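You operate a simulated robot arm through the tools that you are given. There is no shell and no other tool. Be economical: measure what you need, move in short steps, check, and stop when the job is done.

You are at the controls of a simulated two-armed robot. One attempt, no reset.

## Task
Open the bead tub and put about two scoops' worth of beads in the sun cell.
Fine: hold the tub with one hand while the other pulls the lid; lay the lid on the table leaf; use the bead scoop; other cells stay bare; scoop back on its rest; press the lid back on.

Only the result counts: the job must be done as asked and must still hold three seconds after the hand-in. Knocking over, shifting, dropping, spilling or breaking anything else fails it. A push-on lid holds only when it is set on centred and level and pressed home; a screw cap is set on level and turned clockwise until tight.

## Robot
Two 7-joint arms with two-finger parallel grippers on one trunk, on a base that drives. Base frame: it is fixed to the floor where the robot stands at the start and does not move with it; the origin is under the middle of the robot, x ahead of it, y to its left, z up. Readings come in m, rad, newtons and seconds.
The left shoulder is at the start at [0.06, 0.143, 0.926], the right one opposite. With the tool pointing down near the work surface each hand reaches from about 0.32 to 0.74 m from the robot's upright axis, wherever it stands, measured 20 degrees to its own side. Places, roughly: bead scoop rest [0.4, -0.2, 0.7]; moon cell of the bead sorter [0.5, -0.3, 0.7]; raised table leaf [0.6, -0.2, 0.7]; star cell of the bead sorter [0.5, -0.3, 0.7]; sun cell of the bead sorter [0.4, -0.4, 0.7]. Payload 1.57 kg a hand.
The TCP of each hand is the grasp point between the finger pads, 0.03 m short of the fingertips. In the tool frame z runs along the fingers and y along their closing line. Largest opening 0.11 m; finger width 0.024, thickness 0.012; the body of the gripper, 0.048 by 0.112 m, starts 0.078 m behind the TCP.
Orientation is told as [roll, pitch, yaw] about the base's x, y, z axes, in that order, counted from this pose: with the fingers straight down and closing along the base's y, the tool's x points along the base's -x, its y along +y and its z along -z.

## Interface
- The arms move only by the tool send_rows. It takes "left_plan", "right_plan" or both (then of equal length, played together; a hand with none holds still); each is a list that holds one entry, the list of rows, each a list of 7 numbers: the opening, from 0 (shut) to 1 (fully open), then the shift along the base's x, y, z in m, then the turn, a rotation vector about the base's x, y, z in rad. In form: [[[fingers, dx, dy, dz, ax, ay, az], ...]]. A call has 1 to 8 rows; each row is the pose to reach, as a shift and turn from the pose commanded when the call began. Each row takes 0.2 s and may step no farther than 0.05 m and 0.15 rad from the row before; otherwise, or with a gripper value out of range, the whole call is refused. Where a pose cannot be reached the arm comes as near as it can. A force on the tool above 40 N (or 10 N above the force at the start of the call, whichever is more), or a blocked arm, ends the call early, and 0.2 s more pass. Each finger travels about 0.045 m/s and halts on what it meets, pressing with about 39 N; the grip force reading is that of the motor and also rises with nothing between the fingers. The clock runs only during rows and for 0.2 s after the last one: add rows that repeat a pose to give the fingers time. The reply holds the time, the measured pose of the TCP, the force on the tool along the base axes, the opening and the grip force, in the units named above and with some noise, with the torque about the TCP (base axes, N m) and any sound that the robot's microphone picked up.
- Cameras (640 x 400 px; columns grow to the right, rows downward): "scene" is now at [0.0438, -0.0294, 1.5085]; the picture's right is [-0.29, -0.96, 0.00], its down [-0.82, 0.25, -0.51] and it looks along [0.48, -0.15, -0.86] (base axes); focal length 248 px, centre (320, 200). "left" rides on the left gripper at [0.07, -0.016, -0.141] in its tool frame; the picture's right is [0.23, 0.97, 0.00], its down [-0.85, 0.20, -0.48] and it looks along [-0.47, 0.11, 0.88] (tool axes); focal length 222 px, centre (320, 200). "right" rides on the right gripper at [0.07, 0.016, -0.141] in its tool frame; the picture's right is [-0.23, 0.97, 0.00], its down [-0.86, -0.20, -0.48] and it looks along [-0.47, -0.11, 0.88] (tool axes); focal length 222 px, centre (320, 200). There is no depth. A picture from a camera that has moved, and an enlarged one, comes with that camera's place and axes in the base frame and with its lens. The place of the scene camera against the robot may be out by one fixed shift of up to 0.025 m in any direction.
- capture(camera): a new picture of that camera. It takes no simulated time.
- lift_body(by): slides the trunk up (or, below 0, down) by that many m; the arms and the scene camera ride with it, the base frame stays. It gives what a move gives, with no picture.
- steer(legs): drives the robot by 1 to 6 legs, each [ahead, left, turn to the left] in m, m and rad, along the robot's own axes; the way and the turn of a leg run together, so that a leg with both is an arc; at most 1.5 m and 3.142 rad a leg. The arms and the cameras ride along, it lands a little off, and it stops where it bumps. It gives what a move gives.
- turn_head(pan, tilt): turns the head with the scene camera to pan (to the left, within 1.501 rad either way) and tilt (down, from -0.506 to 1.204), counted from straight ahead of the robot. It gives what a move gives.
- enlarge(camera, box): a new picture of the part [left, top, right, bottom] of that camera's present view, enlarged. It takes no simulated time.
- sign_off(): hands the job in; it is judged then, once.

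Work in short steps. Places have to be worked out from the pictures, the camera data and where the tool is seen: move nearer, look again, correct. Check each grasp and each placing, and mend what went wrong. You have 120 turns and 88 pictures in all, those below and enlarged ones among them. Open the grippers and draw the arms clear of the work before you hand the job in, unless the task says otherwise; then end with one line.

The tools are called after "Call:" as name(argument=value, ...) on one line, values as JSON. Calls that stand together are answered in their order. send_rows: Moves the arms, as the interface text tells. Its arguments: {"type":"object","properties":{"left_plan":{"type":"array","items":{"type":"array","items":{"type":"array","items":{"type":"number"}}}},"right_plan":{"type":"array","items":{"type":"array","items":{"type":"array","items":{"type":"number"}}}}},"required":[]} The other tools are called the same way: lift_body (by) slides the trunk up or down; steer (legs) drives the base; turn_head (pan, tilt) turns the head that bears the scene camera; capture (camera) takes a picture; enlarge (camera, box) takes an enlarged picture of a part of a camera's view; sign_off () hands the job in.

At the start:

```text
time_s: 0.0
left_position: [0.4471, 0.1113, 1.0812]
left_tcp_rot: [-0.001, -0.001, 0.0]
left_force: [0.9, 0.1, 0.3]
left_torque: [0.01, -0.01, 0.01]
left_gripper_width: 0.11
left_grip_force: 0.0
right_position: [0.437, -0.3012, 1.013]
right_tcp_rot: [0.0, 0.0, -0.001]
right_force: [0.0, 0.5, 1.1]
right_torque: [0.01, 0.03, 0.03]
right_gripper_width: 0.1101
right_grip_force: 0.0
trunk travel left (down, up): [-0.525, 0.065]
robot x, y, heading: [-0.0001, -0.0003, -0.002]
head pan, tilt: [-0.297, 1.04]
```

scene: 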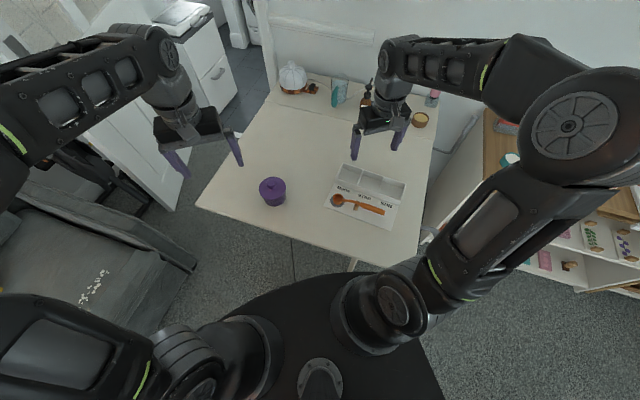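
right: 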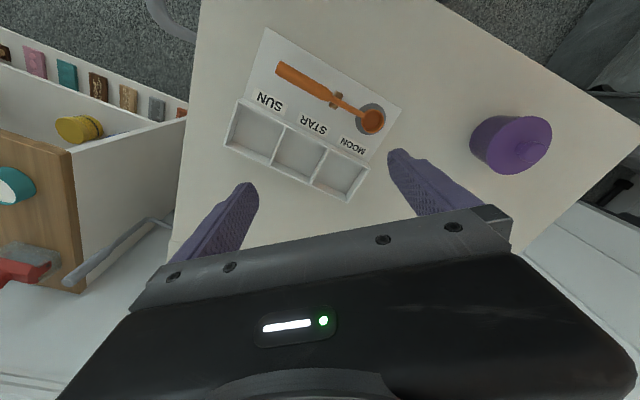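
left: 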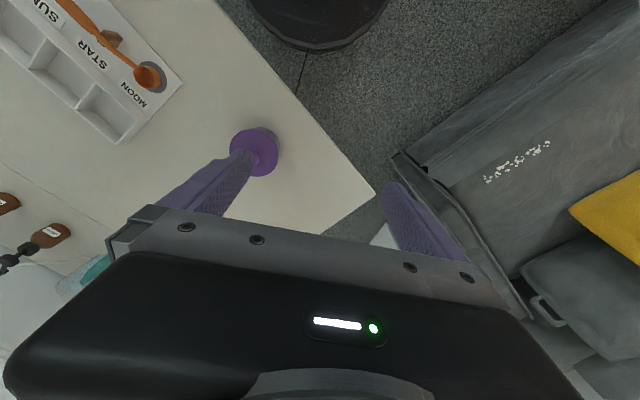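

I see the purple tub left of the sorter and the scoop on its rest. I take enlarged views to measure them.

Call:
enlarge(camera="scene", box=[240, 140, 440, 265])

Call:
enlarge(camera="right", box=[210, 20, 570, 245])

```text
3.20 times, centred on (340, 202) of scene
camera zoom: at [0.0438, -0.0294, 1.5085], right [-0.29, -0.96, 0.0], down [-0.82, 0.25, -0.51], along [0.48, -0.15, -0.86], focal length 792 px, centre (256, 192)
```

zoom: 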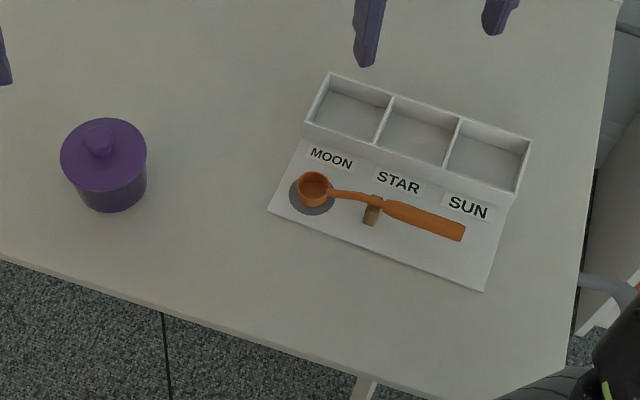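

```text
1.78 times, centred on (390, 132) of right
camera zoom: at [0.3667, -0.285, 1.1551], right [0.23, 0.97, 0.0], down [0.86, -0.2, 0.48], along [0.47, -0.11, -0.88], focal length 395 px, centre (196, 320)
```

zoom: 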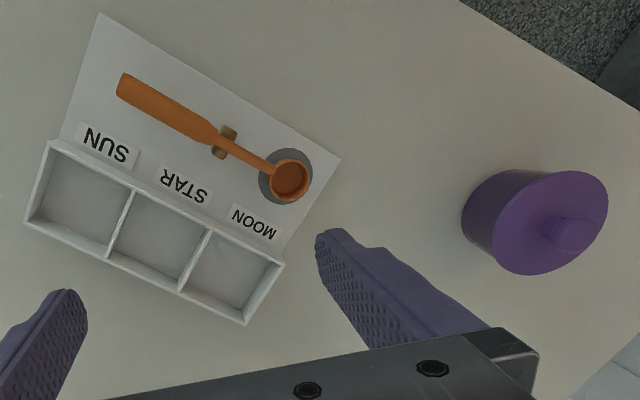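

The tub is near (0.53, 0.0), the scoop runs from its bowl at (0.45,-0.21) to its handle end at (0.34,-0.345), and the sun cell is near (0.43,-0.42). I bring the right hand nearer the tub for a better look.

Call:
send_rows(right_plan=[[[1, -0.01, 0.04, -0.02, 0, 0, 0], [1, -0.02, 0.08, -0.04, 0, 0, 0], [1, -0.03, 0.12, -0.06, 0, 0, 0], [1, -0.04, 0.16, -0.08, 0, 0, 0], [1, -0.04, 0.18, -0.09, 0, 0, 0]]])

Call:
capture(camera="right")

```text
time_s: 1.2
left_position: [0.4474, 0.1119, 1.082]
left_tcp_rot: [0.0, 0.0, 0.0]
left_force: [0.8, -0.7, -0.5]
left_torque: [-0.01, 0.03, -0.01]
left_gripper_width: 0.1103
left_grip_force: 0.0
right_position: [0.3967, -0.1214, 0.9238]
right_tcp_rot: [0.0, 0.0, 0.001]
right_force: [-0.1, -0.9, 0.5]
right_torque: [-0.01, 0.01, -0.02]
right_gripper_width: 0.1102
right_grip_force: 0.0
trunk travel left (down, up): [-0.525, 0.065]
robot x, y, heading: [0.0025, 0.0022, 0.004]
head pan, tilt: [-0.297, 1.04]
```

```text
82 pictures are left
camera right: at [0.3269, -0.1046, 1.0659], right [0.23, 0.97, 0.0], down [0.86, -0.2, 0.48], along [0.47, -0.11, -0.88], focal length 222 px, centre (320, 200)
```

right: 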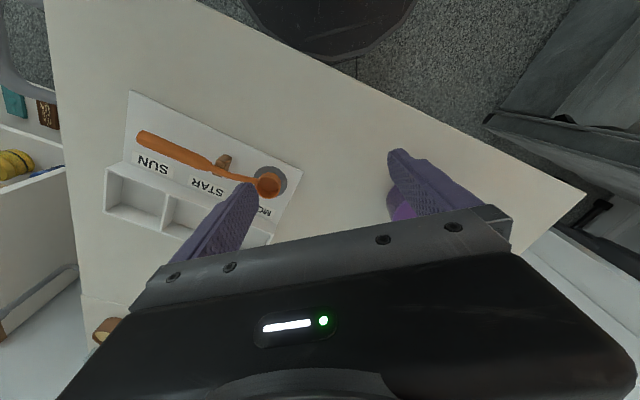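

The hand camera sees toward the robot side of the fingers, so the hand has to be beyond the target. I move the right hand over the scoop area and the left hand over the tub.

Call:
send_rows(right_plan=[[[1, 0.01, -0.04, 0, 0, 0, 0], [1, 0.02, -0.08, 0, 0, 0, 0], [1, 0.03, -0.12, 0, 0, 0, 0], [1, 0.05, -0.16, 0, 0, 0, 0]]], left_plan=[[[1, 0.025, -0.015, -0.025, 0, 0, 0], [1, 0.05, -0.03, -0.05, 0, 0, 0], [1, 0.075, -0.045, -0.08, 0, 0, 0], [1, 0.1, -0.06, -0.11, 0, 0, 0]]])

Call:
capture(camera="left")

Call:
capture(camera="right")

```text
time_s: 2.2
left_position: [0.5495, 0.0526, 0.9741]
left_tcp_rot: [0.001, 0.001, 0.001]
left_force: [0.2, 0.5, -0.7]
left_torque: [0.04, 0.05, 0.0]
left_gripper_width: 0.1102
left_grip_force: 0.1
right_position: [0.4462, -0.2828, 0.9211]
right_tcp_rot: [-0.001, 0.002, 0.001]
right_force: [-0.7, 0.8, -0.4]
right_torque: [0.03, 0.04, 0.01]
right_gripper_width: 0.1101
right_grip_force: 0.0
trunk travel left (down, up): [-0.525, 0.065]
robot x, y, heading: [-0.0018, 0.003, -0.001]
head pan, tilt: [-0.297, 1.04]
```

```text
81 pictures are left
camera left: at [0.4795, 0.0373, 1.1157], right [-0.23, 0.97, 0.0], down [0.85, 0.2, 0.48], along [0.47, 0.11, -0.88], focal length 222 px, centre (320, 200)
```

left: 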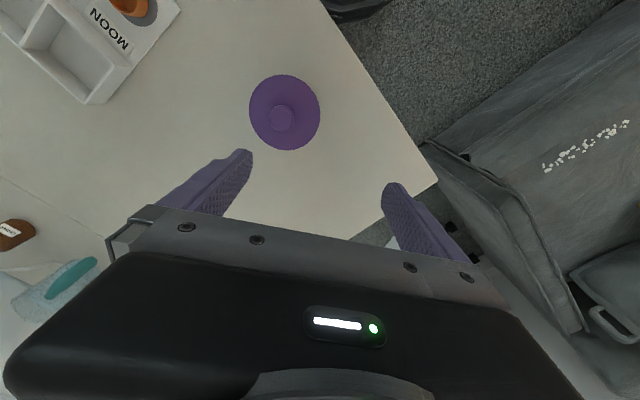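

```text
80 pictures are left
camera right: at [0.3767, -0.2663, 1.065], right [0.23, 0.97, 0.0], down [0.86, -0.2, 0.48], along [0.47, -0.11, -0.88], focal length 222 px, centre (320, 200)
```

right: 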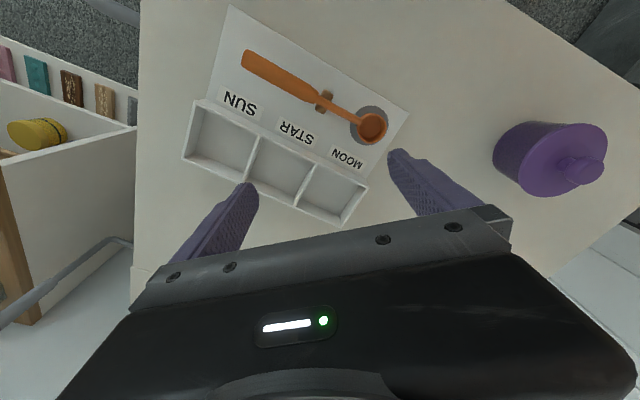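

The tub is at about (0.528, 0.002) with the lid top near z=0.805. I enlarge the side view for height proportions and look at the scoop.

Call:
enlarge(camera="right", box=[460, 90, 640, 203])

Call:
enlarge(camera="right", box=[180, 20, 420, 170])

```text
3.54 times, centred on (550, 146) of right
camera zoom: at [0.3767, -0.2663, 1.065], right [0.23, 0.97, 0.0], down [0.86, -0.2, 0.48], along [0.47, -0.11, -0.88], focal length 786 px, centre (-494, 389)
```

zoom: 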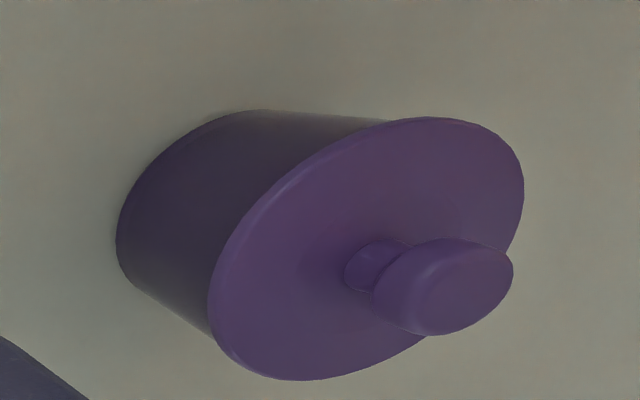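

```text
2.67 times, centred on (300, 95) of right
camera zoom: at [0.3767, -0.2663, 1.065], right [0.23, 0.97, 0.0], down [0.86, -0.2, 0.48], along [0.47, -0.11, -0.88], focal length 592 px, centre (373, 480)
```

zoom: 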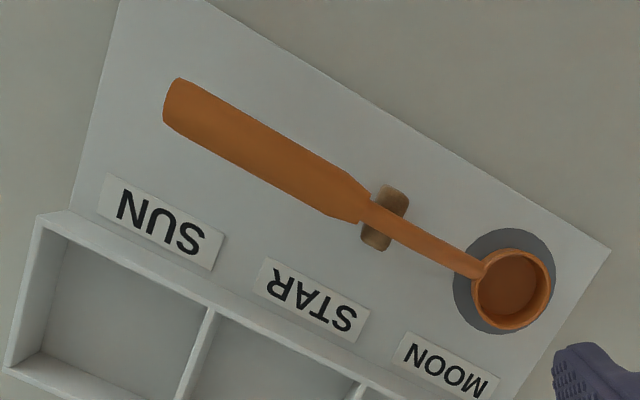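

I measured the knob head at z≈0.82–0.835, the lid disc at about 0.80, and the body at about 0.08 in diameter. I tilt the left hand so its fingers point forward and slightly down, behind the tub and above the table, to hold the tub from the robot side.

Call:
send_rows(left_plan=[[[1, -0.02, -0.005, 0, 0, -0.15, 0], [1, -0.04, -0.01, 0, 0, -0.3, 0], [1, -0.06, -0.015, 0, 0, -0.45, 0], [1, -0.08, -0.02, -0.01, 0, -0.6, 0], [1, -0.1, -0.03, -0.02, 0, -0.75, 0], [1, -0.11, -0.04, -0.03, 0, -0.9, 0], [1, -0.115, -0.045, -0.04, 0, -1.05, 0], [1, -0.12, -0.05, -0.05, 0, -1.2, 0]]])

Call:
capture(camera="scene")

```text
time_s: 4.0
left_position: [0.4279, -0.0015, 0.9211]
left_tcp_rot: [0.002, -1.197, -0.004]
left_force: [0.7, -0.2, 0.1]
left_torque: [-0.02, -0.01, 0.02]
left_gripper_width: 0.1097
left_grip_force: 0.0
right_position: [0.4461, -0.2822, 0.9238]
right_tcp_rot: [-0.001, 0.0, 0.0]
right_force: [0.7, -0.1, 0.1]
right_torque: [-0.03, 0.0, 0.02]
right_gripper_width: 0.1099
right_grip_force: 0.1
trunk travel left (down, up): [-0.525, 0.065]
robot x, y, heading: [0.0014, -0.0011, 0.003]
head pan, tilt: [-0.297, 1.04]
```

```text
77 pictures are left
camera scene: at [0.0438, -0.0301, 1.5086], right [-0.29, -0.96, 0.0], down [-0.82, 0.25, -0.51], along [0.48, -0.15, -0.86], focal length 248 px, centre (320, 200)
```

scene: 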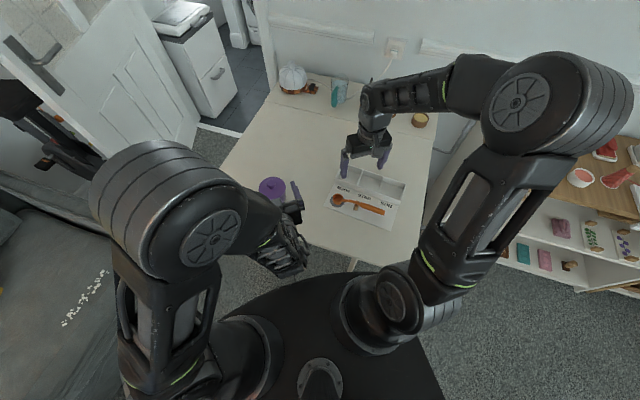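

Reached as commanded. I descend beside the tub on the robot side.

Call:
send_rows(left_plan=[[[1, -0.002, 0.003, -0.04, 0, -0.02, 0], [1, -0.002, 0.003, -0.08, 0, -0.02, 0], [1, -0.002, 0.003, -0.12, 0, -0.02, 0], [1, -0.002, 0.003, -0.153, 0, -0.02, 0], [1, -0.002, 0.003, -0.153, 0, -0.02, 0]]])

Call:
enlarge(camera="scene", box=[220, 150, 340, 225])

Call:
capture(camera="left")

```text
time_s: 5.2
left_position: [0.4721, -0.031, 0.8038]
left_tcp_rot: [0.011, -1.214, -0.01]
left_force: [0.3, -0.6, -0.7]
left_torque: [-0.03, -0.01, 0.03]
left_gripper_width: 0.1097
left_grip_force: 0.0
left hand out of reach, approached as far as the arm can: row 1, 2, 3, 4, 5
right_position: [0.4455, -0.2802, 0.9225]
right_tcp_rot: [0.0, 0.0, 0.001]
right_force: [0.0, 0.2, -0.2]
right_torque: [0.04, -0.03, 0.0]
right_gripper_width: 0.1101
right_grip_force: 0.1
trunk travel left (down, up): [-0.525, 0.065]
robot x, y, heading: [-0.0003, 0.0026, 0.002]
head pan, tilt: [-0.297, 1.04]
```

```text
5.33 times, centred on (280, 188) of scene
camera zoom: at [0.0435, -0.0294, 1.5085], right [-0.29, -0.96, 0.0], down [-0.82, 0.25, -0.51], along [0.48, -0.15, -0.86], focal length 1320 px, centre (533, 267)
```

zoom: 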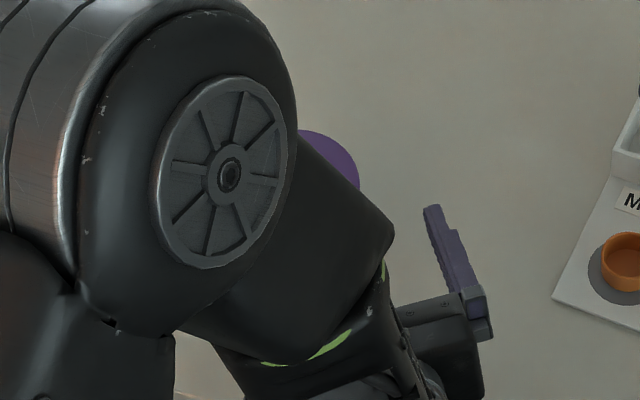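

```text
75 pictures are left
camera left: at [0.3157, -0.0471, 0.7879], right [-0.08, 0.97, -0.21], down [-0.15, 0.2, 0.97], along [0.99, 0.11, 0.13], focal length 222 px, centre (320, 200)
```

left: 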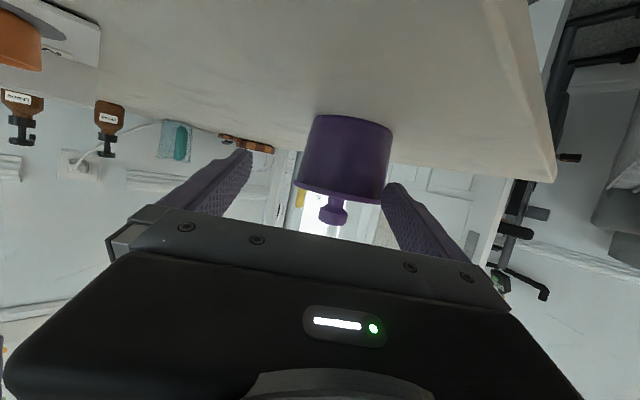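

That pose is too close to the body for the left arm. I raise the hand again and then back the base off about 0.12 m.

Call:
send_rows(left_plan=[[[1, 0, 0, 0.04, 0, 0, 0], [1, 0, 0, 0.08, 0, 0, 0], [1, 0, 0, 0.12, 0, 0, 0], [1, 0, 0, 0.155, 0, 0, 0]]])

Call:
steer(legs=[[-0.12, 0, 0]])

```text
time_s: 6.2
left_position: [0.4735, -0.0293, 0.9588]
left_tcp_rot: [0.002, -1.22, -0.002]
left_force: [0.6, 0.2, 0.1]
left_torque: [-0.01, 0.02, 0.05]
left_gripper_width: 0.1098
left_grip_force: 0.0
right_position: [0.4456, -0.2805, 0.9227]
right_tcp_rot: [0.0, -0.001, -0.001]
right_force: [-0.5, 0.0, -0.6]
right_torque: [-0.03, 0.02, 0.02]
right_gripper_width: 0.11
right_grip_force: 0.0
trunk travel left (down, up): [-0.525, 0.065]
robot x, y, heading: [-0.0029, 0.0017, -0.001]
head pan, tilt: [-0.297, 1.04]
```

```text
time_s: 7.4
left_position: [0.3538, -0.0289, 0.9583]
left_tcp_rot: [0.001, -1.222, 0.001]
left_force: [-0.9, 0.4, 0.7]
left_torque: [0.02, 0.02, 0.0]
left_gripper_width: 0.11
left_grip_force: 0.1
right_position: [0.3251, -0.2813, 0.9231]
right_tcp_rot: [0.002, -0.002, -0.002]
right_force: [0.5, 1.0, 0.0]
right_torque: [0.0, -0.01, 0.05]
right_gripper_width: 0.11
right_grip_force: 0.1
trunk travel left (down, up): [-0.525, 0.065]
robot x, y, heading: [-0.1177, -0.0001, 0.004]
head pan, tilt: [-0.297, 1.04]
```

Now at x=-0.118. I bring the left hand to its pre-approach at (0.425, 0.002, 0.768).

Call:
send_rows(left_plan=[[[1, 0.03, 0.012, -0.03, 0, 0, 0], [1, 0.06, 0.024, -0.06, 0, 0, 0], [1, 0.071, 0.031, -0.1, 0, 0, 0], [1, 0.071, 0.031, -0.145, 0, 0, 0], [1, 0.071, 0.031, -0.19, 0, 0, 0], [1, 0.071, 0.031, -0.19, 0, 0, 0]]])

Call:
capture(camera="left")

```text
time_s: 8.8
left_position: [0.4273, 0.0028, 0.7669]
left_tcp_rot: [-0.001, -1.222, -0.001]
left_force: [0.6, 0.0, 0.2]
left_torque: [0.02, 0.03, 0.0]
left_gripper_width: 0.11
left_grip_force: 0.0
right_position: [0.3262, -0.282, 0.924]
right_tcp_rot: [0.0, 0.0, 0.002]
right_force: [0.1, -0.7, -0.2]
right_torque: [-0.01, 0.01, 0.01]
right_gripper_width: 0.11
right_grip_force: 0.1
trunk travel left (down, up): [-0.525, 0.065]
robot x, y, heading: [-0.1172, -0.0002, 0.0]
head pan, tilt: [-0.297, 1.04]
```

```text
74 pictures are left
camera left: at [0.2708, -0.013, 0.7516], right [-0.08, 0.97, -0.21], down [-0.16, 0.2, 0.97], along [0.98, 0.11, 0.14], focal length 222 px, centre (320, 200)
```

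left: 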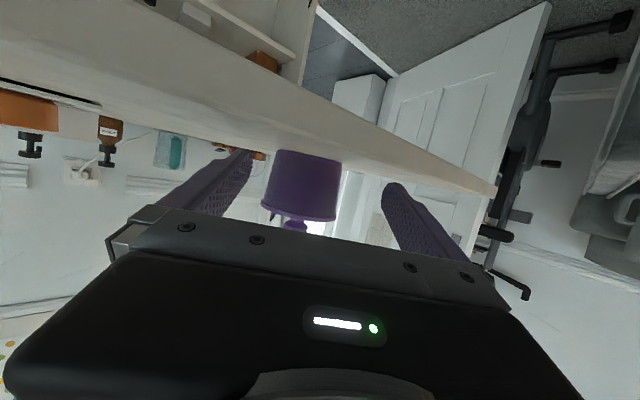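

The tub appears slightly to the -y side of the finger midline, by about 8 mm. I shift by that and advance half way, then look again.

Call:
send_rows(left_plan=[[[1, 0.02, -0.008, 0, 0, 0, 0], [1, 0.045, -0.008, 0, 0, 0, 0], [1, 0.045, -0.008, 0, 0, 0, 0]]])

Call:
enlarge(camera="left", box=[200, 110, 440, 260])

```text
time_s: 9.6
left_position: [0.4724, -0.0064, 0.7684]
left_tcp_rot: [-0.002, -1.22, 0.001]
left_force: [-1.1, 0.3, 0.1]
left_torque: [0.02, -0.03, 0.03]
left_gripper_width: 0.1098
left_grip_force: 0.1
right_position: [0.3262, -0.2822, 0.9229]
right_tcp_rot: [0.001, 0.0, 0.002]
right_force: [0.3, -0.6, 0.2]
right_torque: [-0.01, -0.01, 0.01]
right_gripper_width: 0.1099
right_grip_force: 0.0
trunk travel left (down, up): [-0.525, 0.065]
robot x, y, heading: [-0.1191, 0.0009, -0.001]
head pan, tilt: [-0.297, 1.04]
```

```text
2.67 times, centred on (320, 185) of left
camera zoom: at [0.3151, -0.0211, 0.7509], right [-0.08, 0.97, -0.21], down [-0.16, 0.2, 0.97], along [0.98, 0.11, 0.14], focal length 592 px, centre (320, 240)
```

zoom: 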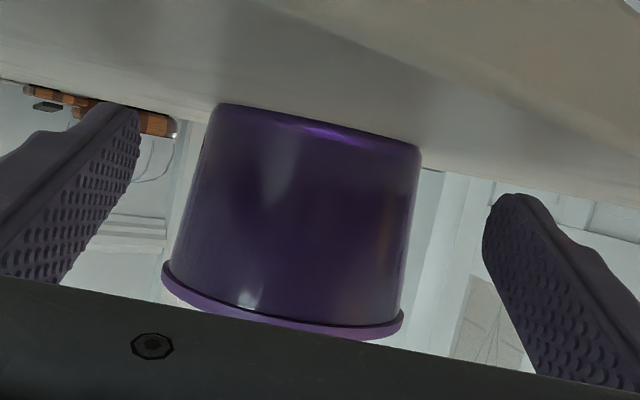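

The tub is centred between the fingers at y≈-0.005. I advance to the tub axis and close.

Call:
send_rows(left_plan=[[[1, 0.02, 0, 0, 0, 0, 0], [1, 0.04, 0, 0, 0, 0, 0], [1, 0.055, 0, 0, 0, 0, 0], [0.85, 0.055, 0, 0, 0, 0, 0], [0.75, 0.055, 0, 0, 0, 0, 0]]])

Call:
enlarge(camera="left", box=[200, 110, 440, 260])

```text
time_s: 10.6
left_position: [0.5224, -0.0065, 0.7697]
left_tcp_rot: [0.001, -1.216, -0.005]
left_force: [-17.5, 8.4, 27.4]
left_torque: [-0.15, 4.63, -1.52]
left_gripper_width: 0.0935
left_grip_force: 0.0
right_position: [0.3226, -0.2798, 0.924]
right_tcp_rot: [-0.001, -0.004, 0.002]
right_force: [0.1, 0.6, 0.8]
right_torque: [-0.02, -0.01, 0.01]
right_gripper_width: 0.1099
right_grip_force: 0.0
trunk travel left (down, up): [-0.525, 0.065]
robot x, y, heading: [-0.1215, -0.0007, -0.001]
head pan, tilt: [-0.297, 1.04]
stopped in row 4 (left hand): the force on the tool passed its limit (the readings are from after the stop); the commanded pose is now the measured one
```

```text
2.67 times, centred on (320, 185) of left
camera zoom: at [0.365, -0.0208, 0.7537], right [-0.08, 0.97, -0.21], down [-0.15, 0.2, 0.97], along [0.99, 0.11, 0.13], focal length 592 px, centre (320, 240)
```

zoom: 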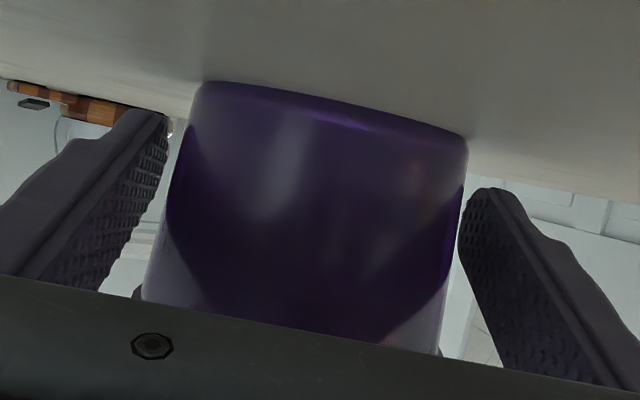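

Something on the hand's underside, probably the camera mount, hit the table's edge. I open and tilt the hand more steeply about the TCP, to about 30° from horizontal, to lift it clear.

Call:
send_rows(left_plan=[[[1, -0.003, 0, 0.003, 0, 0.05, 0], [1, -0.006, 0, 0.004, 0, 0.12, 0], [1, -0.006, 0, 0.004, 0, 0.19, 0], [1, -0.006, 0, 0.004, 0, 0.19, 0]]])

Call:
enlarge(camera="left", box=[200, 90, 440, 240])

```text
time_s: 11.6
left_position: [0.5186, -0.0074, 0.7705]
left_tcp_rot: [0.0, -1.024, -0.004]
left_force: [0.1, 0.1, 0.1]
left_torque: [-0.01, -0.01, -0.01]
left_gripper_width: 0.1098
left_grip_force: 0.1
right_position: [0.3258, -0.281, 0.9229]
right_tcp_rot: [0.001, -0.001, 0.001]
right_force: [-0.1, 0.0, -0.1]
right_torque: [0.0, -0.02, 0.0]
right_gripper_width: 0.1099
right_grip_force: 0.1
trunk travel left (down, up): [-0.525, 0.065]
robot x, y, heading: [-0.117, -0.0022, -0.001]
head pan, tilt: [-0.297, 1.04]
```

```text
2.67 times, centred on (320, 165) of left
camera zoom: at [0.3617, -0.0212, 0.7851], right [-0.12, 0.97, -0.19], down [0.04, 0.2, 0.98], along [0.99, 0.11, -0.06], focal length 592 px, centre (320, 293)
```

zoom: 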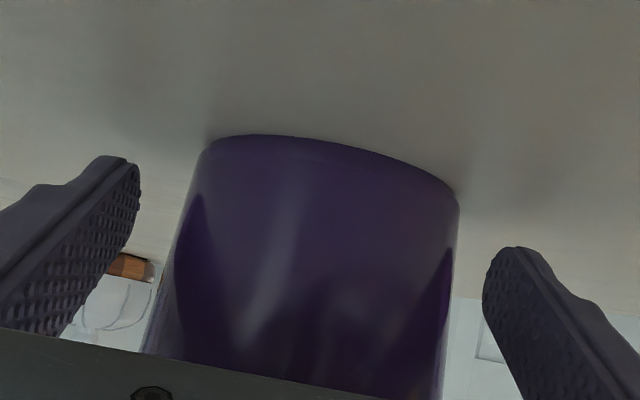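

Forces are clear now. I shift the hand 2.5 mm toward +y to centre it and close on the tub.

Call:
send_rows(left_plan=[[[1, 0, 0.0025, 0, 0, 0, 0], [0.8, 0, 0.0025, 0, 0, 0, 0], [0.7, 0, 0.0025, 0, 0, 0, 0], [0.6, 0, 0.0025, 0, 0, 0, 0], [0.5, 0, 0.0025, 0, 0, 0, 0], [0.5, 0, 0.0025, 0, 0, 0, 0]]])

Call:
capture(camera="left")

```text
time_s: 13.0
left_position: [0.5203, -0.0056, 0.7716]
left_tcp_rot: [0.002, -1.024, -0.002]
left_force: [-0.6, -1.5, 1.2]
left_torque: [0.04, 0.02, 0.02]
left_gripper_width: 0.0829
left_grip_force: 38.8
right_position: [0.3248, -0.2812, 0.9232]
right_tcp_rot: [0.001, 0.001, 0.0]
right_force: [-0.2, 0.2, -0.2]
right_torque: [0.03, 0.01, 0.01]
right_gripper_width: 0.1097
right_grip_force: 0.0
trunk travel left (down, up): [-0.525, 0.065]
robot x, y, heading: [-0.1184, 0.0015, -0.0]
head pan, tilt: [-0.297, 1.04]
```

```text
70 pictures are left
camera left: at [0.3616, -0.0192, 0.7849], right [-0.11, 0.97, -0.19], down [0.04, 0.2, 0.98], along [0.99, 0.11, -0.06], focal length 222 px, centre (320, 200)
```

left: 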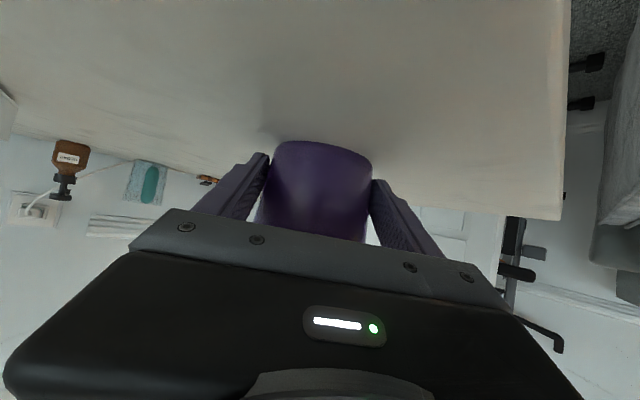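

The left grip holds (width 0.083, 39 N). I check the scene before bringing the right hand over.

Call:
capture(camera="scene")

```text
69 pictures are left
camera scene: at [-0.0765, -0.0293, 1.5085], right [-0.29, -0.96, 0.0], down [-0.82, 0.25, -0.51], along [0.48, -0.15, -0.86], focal length 248 px, centre (320, 200)
```

scene: 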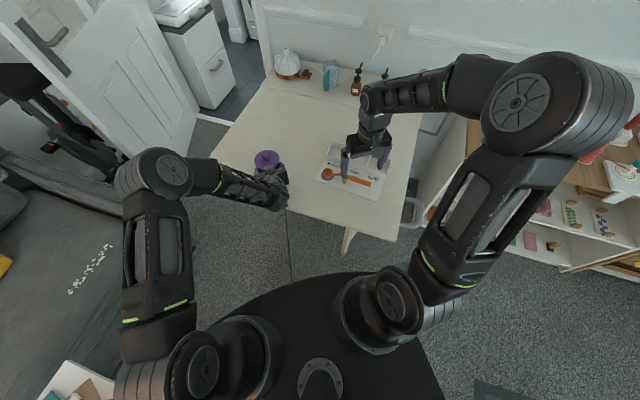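

The way is clear. I bring the right hand above the knob.

Call:
send_rows(right_plan=[[[1, 0.03, 0.035, 0.01, 0, 0, 0], [1, 0.06, 0.07, 0.01, 0, 0, 0], [1, 0.09, 0.11, 0.01, 0, 0, 0], [1, 0.12, 0.15, 0.01, 0, 0, 0], [1, 0.15, 0.19, 0.01, 0, 0, 0], [1, 0.18, 0.23, 0.01, 0, 0, 0], [1, 0.205, 0.27, 0.0, 0, 0, 0], [1, 0.208, 0.276, 0, 0, 0, 0]]])

Call:
capture(camera="right")

```text
time_s: 14.8
left_position: [0.5184, -0.0048, 0.7702]
left_tcp_rot: [0.001, -1.024, -0.003]
left_force: [0.1, -1.5, 1.9]
left_torque: [0.07, -0.03, -0.04]
left_gripper_width: 0.0829
left_grip_force: 39.3
right_position: [0.5324, -0.0047, 0.9231]
right_tcp_rot: [-0.001, 0.003, 0.0]
right_force: [-0.6, -0.4, 0.3]
right_torque: [0.0, -0.01, 0.0]
right_gripper_width: 0.1098
right_grip_force: 0.1
trunk travel left (down, up): [-0.525, 0.065]
robot x, y, heading: [-0.1158, -0.0004, -0.001]
head pan, tilt: [-0.297, 1.04]
```

```text
68 pictures are left
camera right: at [0.4628, 0.0112, 1.065], right [0.23, 0.97, 0.0], down [0.86, -0.2, 0.48], along [0.46, -0.11, -0.88], focal length 222 px, centre (320, 200)
```

right: 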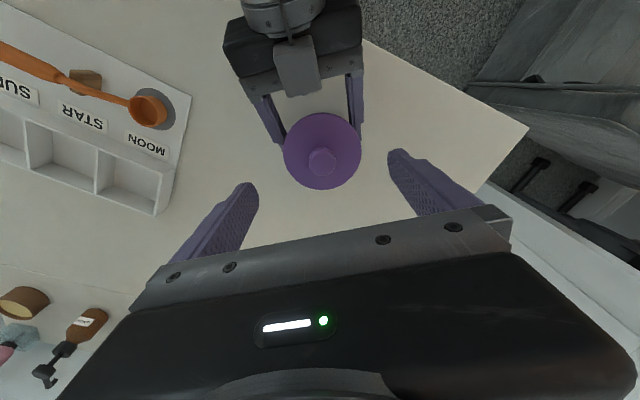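

The knob is at about (0.540,-0.004), so I shift x by +7 mm and descend part way with narrower fingers to check.

Call:
send_rows(right_plan=[[[0.9, 0.007, 0, -0.02, 0, 0, 0], [0.75, 0.007, 0, -0.04, 0, 0, 0], [0.6, 0.007, 0, -0.06, 0, 0, 0], [0.6, 0.007, 0, -0.06, 0, 0, 0]]])

Call:
enlarge(camera="right", box=[220, 80, 420, 205])

```text
time_s: 15.8
left_position: [0.5196, -0.0057, 0.7702]
left_tcp_rot: [0.001, -1.025, -0.002]
left_force: [0.6, -0.3, 0.6]
left_torque: [0.02, 0.01, -0.02]
left_gripper_width: 0.0828
left_grip_force: 38.6
right_position: [0.5394, -0.0048, 0.8632]
right_tcp_rot: [0.001, 0.0, -0.001]
right_force: [0.3, -0.9, 0.5]
right_torque: [0.05, -0.01, 0.01]
right_gripper_width: 0.0661
right_grip_force: 0.1
trunk travel left (down, up): [-0.525, 0.065]
robot x, y, heading: [-0.121, 0.0, -0.004]
head pan, tilt: [-0.297, 1.04]
```

```text
3.20 times, centred on (320, 142) of right
camera zoom: at [0.47, 0.0113, 1.0043], right [0.23, 0.97, 0.0], down [0.86, -0.2, 0.48], along [0.47, -0.11, -0.88], focal length 711 px, centre (320, 384)
```

zoom: 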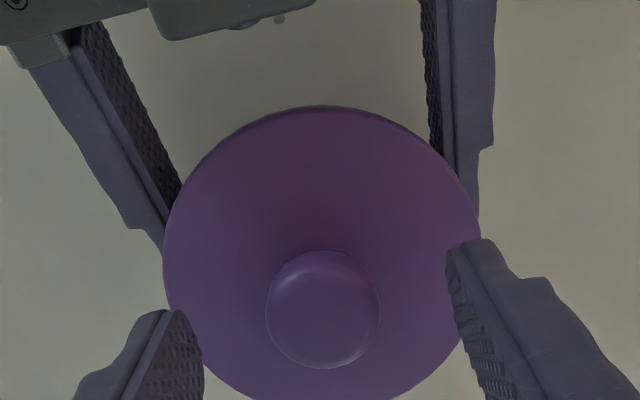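

The knob is at (0.5406,-0.0046), directly under the TCP. I descend 18 mm and close on it.

Call:
send_rows(right_plan=[[[0.6, 0.001, 0, -0.01, 0, 0, 0], [0.6, 0.001, 0, -0.019, 0, 0, 0], [0.5, 0.001, 0, -0.019, 0, 0, 0], [0.3, 0.001, 0, -0.019, 0, 0, 0], [0.15, 0.001, 0, -0.019, 0, 0, 0], [0.1, 0.001, 0, -0.019, 0, 0, 0]]])

Call:
enlarge(camera="right", box=[220, 80, 420, 205])

```text
time_s: 17.2
left_position: [0.5185, -0.004, 0.7707]
left_tcp_rot: [-0.001, -1.025, -0.004]
left_force: [-0.6, -2.5, -0.1]
left_torque: [0.24, -0.04, -0.05]
left_gripper_width: 0.083
left_grip_force: 39.2
right_position: [0.5416, -0.0049, 0.8435]
right_tcp_rot: [0.001, 0.001, -0.001]
right_force: [-0.1, 2.7, -0.4]
right_torque: [0.06, 0.0, -0.02]
right_gripper_width: 0.0281
right_grip_force: 24.4
trunk travel left (down, up): [-0.525, 0.065]
robot x, y, heading: [-0.1167, 0.0026, -0.001]
head pan, tilt: [-0.297, 1.04]
```

```text
3.20 times, centred on (320, 142) of right
camera zoom: at [0.4711, 0.0113, 0.9856], right [0.23, 0.97, 0.0], down [0.86, -0.2, 0.48], along [0.47, -0.11, -0.88], focal length 711 px, centre (320, 384)
```

zoom: 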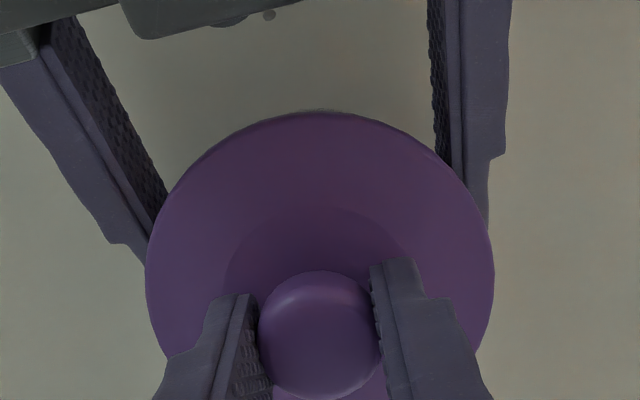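

The knob is gripped (28 mm). I pull the lid straight up in small steps.

Call:
send_rows(right_plan=[[[0.0, 0, 0, 0.003, 0, 0, 0], [0.0, 0, 0, 0.006, 0, 0, 0], [0.0, 0, 0, 0.009, 0, 0, 0], [0.0, 0, 0, 0.012, 0, 0, 0]]])

```text
time_s: 18.2
left_position: [0.5196, -0.0032, 0.7713]
left_tcp_rot: [0.002, -1.025, -0.003]
left_force: [0.4, 1.6, 0.8]
left_torque: [-0.08, -0.02, 0.0]
left_gripper_width: 0.0833
left_grip_force: 38.8
right_position: [0.5419, -0.0058, 0.8558]
right_tcp_rot: [-0.001, 0.0, -0.002]
right_force: [0.2, 0.8, -0.6]
right_torque: [-0.01, 0.0, 0.01]
right_gripper_width: 0.0269
right_grip_force: 38.3
trunk travel left (down, up): [-0.525, 0.065]
robot x, y, heading: [-0.1196, -0.0007, 0.003]
head pan, tilt: [-0.297, 1.04]
```

The force is near zero after a 12 mm lift. I check whether the lid came off.

Call:
enlarge(camera="right", box=[220, 80, 420, 205])

Call:
enlarge(camera="scene", box=[210, 110, 330, 185])

```text
3.20 times, centred on (320, 142) of right
camera zoom: at [0.4718, 0.0104, 0.9982], right [0.23, 0.97, 0.0], down [0.86, -0.2, 0.48], along [0.47, -0.11, -0.88], focal length 711 px, centre (320, 384)
```

zoom: 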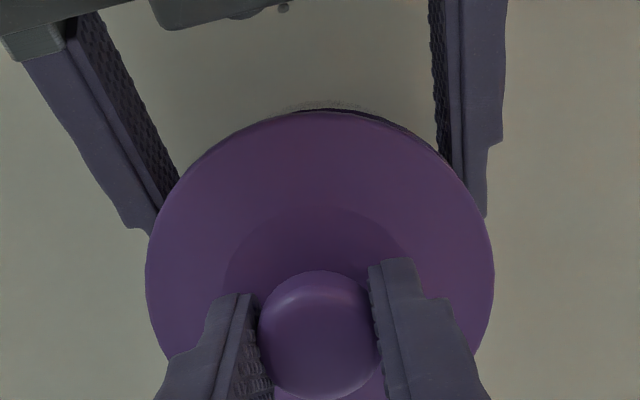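

```text
5.33 times, centred on (270, 148) of scene
camera zoom: at [-0.0764, -0.0289, 1.5085], right [-0.29, -0.96, 0.0], down [-0.83, 0.25, -0.51], along [0.48, -0.15, -0.86], focal length 1320 px, centre (587, 480)
```

zoom: 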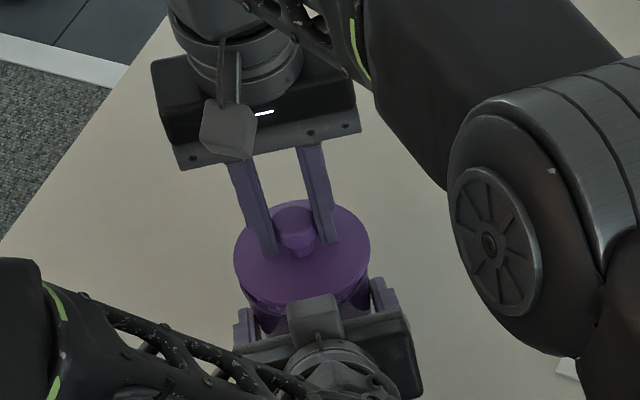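

The lid is free. I lift it up and carry it to the leaf at about (0.585,-0.14).

Call:
send_rows(right_plan=[[[0.0, 0, 0, 0.03, 0, 0, 0], [0.0, 0, 0, 0.06, 0, 0, 0], [0.0, 0.012, -0.04, 0.06, 0, 0, 0], [0.0, 0.025, -0.08, 0.06, 0, 0, 0], [0.0, 0.038, -0.12, 0.055, 0, 0, 0], [0.0, 0.043, -0.135, 0.03, 0, 0, 0], [0.0, 0.043, -0.135, 0.0, 0, 0, 0], [0.0, 0.043, -0.135, -0.03, 0, 0, 0]]])

Call:
capture(camera="scene")

Call:
capture(camera="right")

```text
time_s: 20.0
left_position: [0.5196, -0.0044, 0.7704]
left_tcp_rot: [0.002, -1.023, -0.006]
left_force: [-0.1, 0.4, 0.0]
left_torque: [0.04, -0.07, -0.03]
left_gripper_width: 0.0829
left_grip_force: 38.8
right_position: [0.5849, -0.1396, 0.8266]
right_tcp_rot: [-0.001, -0.002, 0.002]
right_force: [0.5, -0.4, 0.2]
right_torque: [0.0, 0.0, 0.02]
right_gripper_width: 0.0273
right_grip_force: 37.8
right hand out of reach, approached as far as the arm can: row 4, 5, 6
trunk travel left (down, up): [-0.525, 0.065]
robot x, y, heading: [-0.1189, 0.0014, -0.0]
head pan, tilt: [-0.297, 1.04]
```

```text
63 pictures are left
camera scene: at [-0.0762, -0.029, 1.5086], right [-0.29, -0.96, 0.0], down [-0.83, 0.25, -0.51], along [0.48, -0.15, -0.86], focal length 248 px, centre (320, 200)
```

scene: 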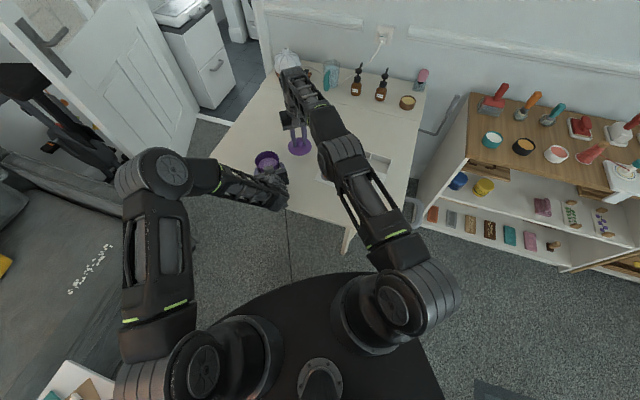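

```text
62 pictures are left
camera right: at [0.5144, -0.1247, 0.9689], right [0.23, 0.97, 0.0], down [0.85, -0.2, 0.48], along [0.47, -0.11, -0.88], focal length 222 px, centre (320, 200)
```

right: 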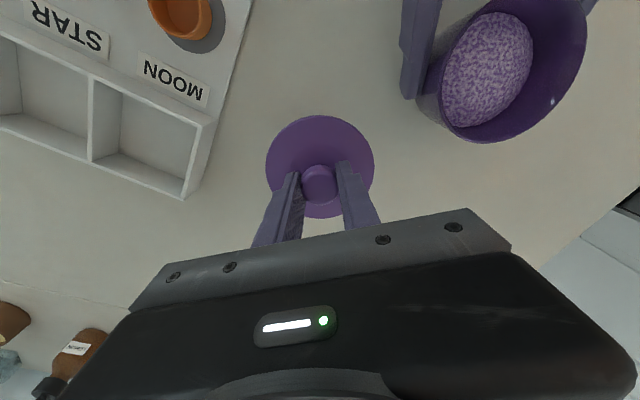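

The lid is over free table and beads are visible in the tub. I lower the lid to the table, watching the force.

Call:
send_rows(right_plan=[[[0, 0, 0, -0.012, 0, 0, 0], [0, 0, 0, -0.022, 0, 0, 0], [0, 0, 0, -0.03, 0, 0, 0], [0, 0, 0, -0.034, 0, 0, 0]]])

Call:
enlarge(camera="right", box=[380, 0, 620, 150])

```text
time_s: 21.0
left_position: [0.5183, -0.0036, 0.7708]
left_tcp_rot: [0.002, -1.024, -0.004]
left_force: [-0.4, -0.3, 0.9]
left_torque: [0.03, -0.05, 0.03]
left_gripper_width: 0.0826
left_grip_force: 39.1
right_position: [0.5842, -0.1411, 0.7921]
right_tcp_rot: [-0.001, -0.001, 0.001]
right_force: [0.4, 0.1, 0.5]
right_torque: [-0.04, 0.03, -0.02]
right_gripper_width: 0.0272
right_grip_force: 37.9
trunk travel left (down, up): [-0.525, 0.065]
robot x, y, heading: [-0.1189, -0.0015, -0.0]
head pan, tilt: [-0.297, 1.04]
```

```text
2.67 times, centred on (500, 75) of right
camera zoom: at [0.5134, -0.125, 0.9339], right [0.23, 0.97, 0.0], down [0.85, -0.2, 0.48], along [0.47, -0.11, -0.88], focal length 592 px, centre (-160, 533)
```

zoom: 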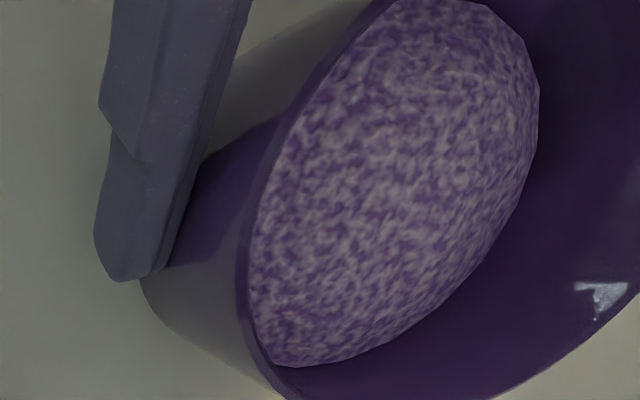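

No contact yet, so I lower in 2 mm steps.

Call:
send_rows(right_plan=[[[0, 0, 0, -0.002, 0, 0, 0], [0, 0, 0, -0.004, 0, 0, 0], [0, 0, 0, -0.006, 0, 0, 0]]])

```text
time_s: 21.8
left_position: [0.5186, -0.0046, 0.7697]
left_tcp_rot: [0.003, -1.025, -0.003]
left_force: [0.3, -0.3, -0.3]
left_torque: [-0.01, 0.05, 0.02]
left_gripper_width: 0.0828
left_grip_force: 38.8
right_position: [0.5828, -0.1401, 0.7863]
right_tcp_rot: [0.0, -0.003, -0.001]
right_force: [-0.5, 0.2, 4.1]
right_torque: [0.0, 0.11, -0.04]
right_gripper_width: 0.0266
right_grip_force: 37.6
trunk travel left (down, up): [-0.525, 0.065]
robot x, y, heading: [-0.1221, 0.0022, 0.006]
head pan, tilt: [-0.297, 1.04]
```

Contact (4 N) at TCP z≈0.787. I open the fingers and rise.

Call:
send_rows(right_plan=[[[0.2, 0, 0, 0, 0, 0, 0], [0.4, 0, 0, 0, 0, 0, 0], [0.6, 0, 0, 0, 0, 0, 0], [0.6, 0, 0, 0, 0, 0, 0], [0.6, 0, 0, 0.03, 0, 0, 0], [0.6, 0, 0, 0.07, 0, 0, 0], [0.6, 0, 0, 0.11, 0, 0, 0], [0.6, 0, 0, 0.15, 0, 0, 0]]])

Call:
capture(camera="right")

```text
time_s: 23.6
left_position: [0.5175, -0.005, 0.7709]
left_tcp_rot: [0.001, -1.024, -0.003]
left_force: [-0.4, -0.1, 2.4]
left_torque: [0.1, -0.03, 0.02]
left_gripper_width: 0.083
left_grip_force: 39.4
right_position: [0.5707, -0.1475, 0.9106]
right_tcp_rot: [-0.001, -0.003, 0.001]
right_force: [0.3, 0.0, -0.3]
right_torque: [-0.02, 0.01, -0.02]
right_gripper_width: 0.0659
right_grip_force: 0.0
right hand out of reach, approached as far as the arm can: row 7, 8
trunk travel left (down, up): [-0.525, 0.065]
robot x, y, heading: [-0.1221, 0.0041, -0.001]
head pan, tilt: [-0.297, 1.04]
```

```text
60 pictures are left
camera right: at [0.5006, -0.1303, 1.053], right [0.23, 0.97, 0.0], down [0.85, -0.2, 0.48], along [0.47, -0.11, -0.88], focal length 222 px, centre (320, 200)
```

right: 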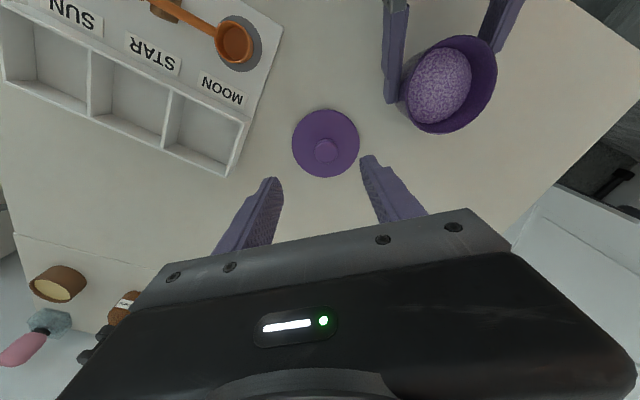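

The lid lies flat on the leaf with clearance all round. Next I fetch the scoop: the right hand goes over the handle, yawing about 50° so the fingers close across it.

Call:
send_rows(right_plan=[[[0.7, -0.03, -0.02, 0, 0, 0, 0.12], [0.7, -0.06, -0.04, 0, 0, 0, 0.25], [0.7, -0.09, -0.07, 0, 0, 0, 0.38], [0.7, -0.12, -0.1, 0, 0, 0, 0.5], [0.7, -0.15, -0.12, 0, 0, 0, 0.62], [0.7, -0.18, -0.14, 0, 0, 0, 0.75], [0.7, -0.19, -0.15, 0, 0, 0, 0.87], [0.7, -0.19, -0.15, 0, 0, 0, 0.87]]])

Call:
capture(camera="right")

```text
time_s: 25.4
left_position: [0.519, -0.0042, 0.77]
left_tcp_rot: [0.0, -1.025, -0.002]
left_force: [0.4, 0.0, 0.3]
left_torque: [0.02, 0.06, 0.0]
left_gripper_width: 0.0828
left_grip_force: 38.9
right_position: [0.3845, -0.2952, 0.9145]
right_tcp_rot: [0.001, 0.0, 0.87]
right_force: [1.4, -0.3, -0.5]
right_torque: [0.01, -0.02, -0.02]
right_gripper_width: 0.077
right_grip_force: 0.0
trunk travel left (down, up): [-0.525, 0.065]
robot x, y, heading: [-0.1218, 0.0008, -0.004]
head pan, tilt: [-0.297, 1.04]
```

```text
59 pictures are left
camera right: at [0.3269, -0.3387, 1.0561], right [-0.6, 0.8, 0.0], down [0.7, 0.53, 0.48], along [0.38, 0.29, -0.88], focal length 222 px, centre (320, 200)
```

right: 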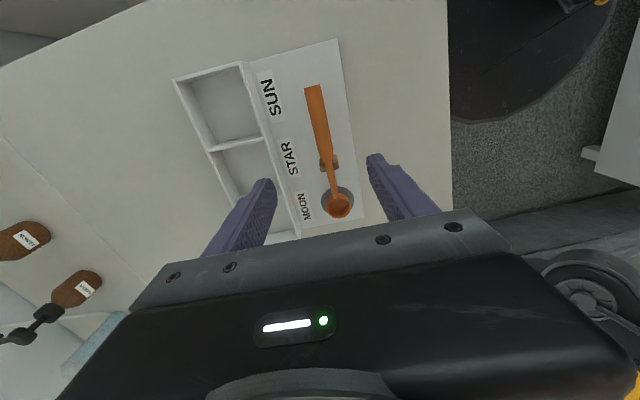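

The handle runs from (0.339,-0.338) toward the bowl at (0.44,-0.22), and my yaw matches. I move over the grasp point, leaning the fingers toward the bowl by 0.5 rad so later dipping and pouring stay in reach.

Call:
send_rows(right_plan=[[[0.7, -0.005, -0.003, -0.02, 0.0955, -0.0806, 0], [0.7, -0.01, -0.006, -0.04, 0.191, -0.1612, 0], [0.7, -0.015, -0.009, -0.06, 0.2865, -0.2419, 0], [0.6, -0.0195, -0.012, -0.08, 0.382, -0.3225, 0], [0.6, -0.0195, -0.012, -0.08, 0.382, -0.3225, 0]]])

Call:
capture(camera="right")

Call:
capture(camera="scene")

```text
time_s: 26.6
left_position: [0.5194, -0.0043, 0.7706]
left_tcp_rot: [0.001, -1.026, -0.004]
left_force: [-0.2, 0.2, 0.6]
left_torque: [-0.01, 0.03, 0.01]
left_gripper_width: 0.0828
left_grip_force: 38.9
right_position: [0.3652, -0.3069, 0.8329]
right_tcp_rot: [0.0, -0.502, 0.87]
right_force: [0.7, 0.5, 0.2]
right_torque: [-0.01, 0.01, 0.01]
right_gripper_width: 0.0658
right_grip_force: 0.1
trunk travel left (down, up): [-0.525, 0.065]
robot x, y, heading: [-0.1185, 0.0008, 0.002]
head pan, tilt: [-0.297, 1.04]
```

```text
58 pictures are left
camera right: at [0.269, -0.3949, 0.9238], right [-0.62, 0.78, 0.11], down [0.49, 0.27, 0.83], along [0.62, 0.56, -0.55], focal length 222 px, centre (320, 200)
```

right: 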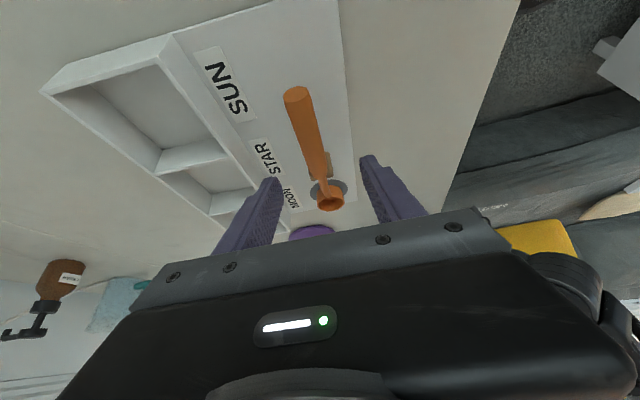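

```text
57 pictures are left
camera scene: at [-0.0761, -0.0288, 1.5085], right [-0.29, -0.96, 0.0], down [-0.83, 0.25, -0.51], along [0.48, -0.15, -0.86], focal length 248 px, centre (320, 200)
```

scene: 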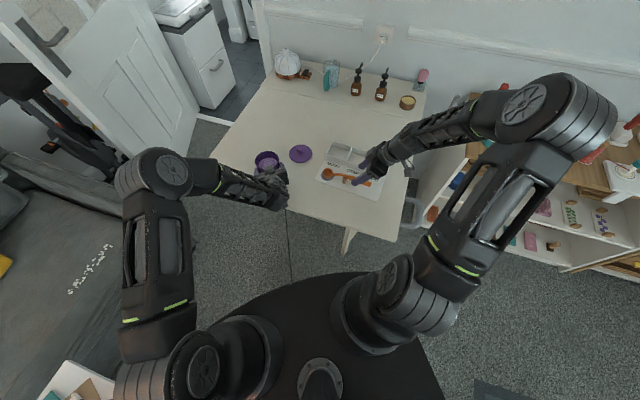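

I enlarge to check lateral centring and handle height before descending.

Call:
enlarge(camera="right", box=[220, 70, 420, 220])

```text
2.67 times, centred on (320, 145) of right
camera zoom: at [0.269, -0.3949, 0.9238], right [-0.62, 0.78, 0.11], down [0.49, 0.27, 0.83], along [0.62, 0.56, -0.55], focal length 592 px, centre (320, 347)
```

zoom: 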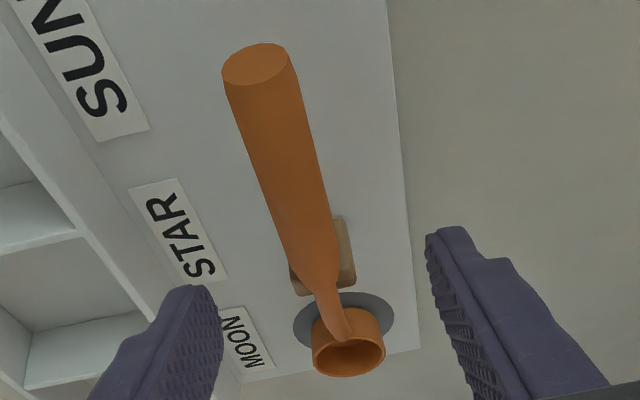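

The handle sits about 2 mm to the left of the finger midline, with its centre near z≈0.769. I descend to TCP z≈0.782 with that correction.

Call:
send_rows(right_plan=[[[0.6, 0.0014, -0.0018, -0.02, 0, 0, 0], [0.6, 0.0014, -0.0018, -0.038, 0, 0, 0], [0.6, 0.0014, -0.0018, -0.05, 0, 0, 0], [0.6, 0.0014, -0.0018, -0.05, 0, 0, 0]]])

Call:
enlarge(camera="right", box=[220, 70, 420, 220])

```text
time_s: 27.6
left_position: [0.5187, -0.0042, 0.7697]
left_tcp_rot: [0.001, -1.024, -0.002]
left_force: [-0.4, 0.3, 0.1]
left_torque: [0.0, 0.04, 0.03]
left_gripper_width: 0.0829
left_grip_force: 38.7
right_position: [0.3679, -0.3078, 0.7809]
right_tcp_rot: [0.0, -0.501, 0.871]
right_force: [-0.7, 0.3, 0.2]
right_torque: [-0.01, -0.01, 0.0]
right_gripper_width: 0.0659
right_grip_force: 0.1
trunk travel left (down, up): [-0.525, 0.065]
robot x, y, heading: [-0.1211, 0.0007, -0.002]
head pan, tilt: [-0.297, 1.04]
```

```text
2.67 times, centred on (320, 145) of right
camera zoom: at [0.2705, -0.3961, 0.8738], right [-0.62, 0.78, 0.11], down [0.49, 0.27, 0.83], along [0.62, 0.56, -0.55], focal length 592 px, centre (320, 347)
```

zoom: 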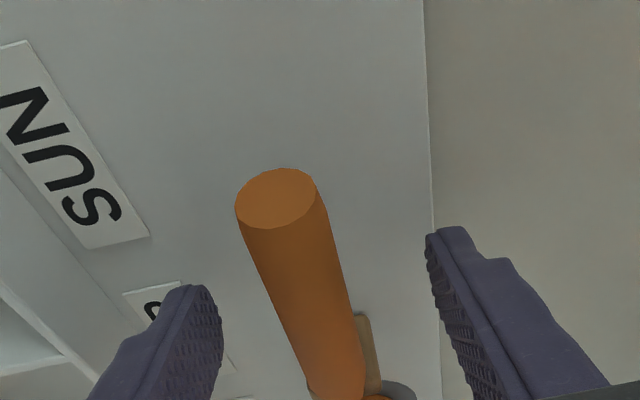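

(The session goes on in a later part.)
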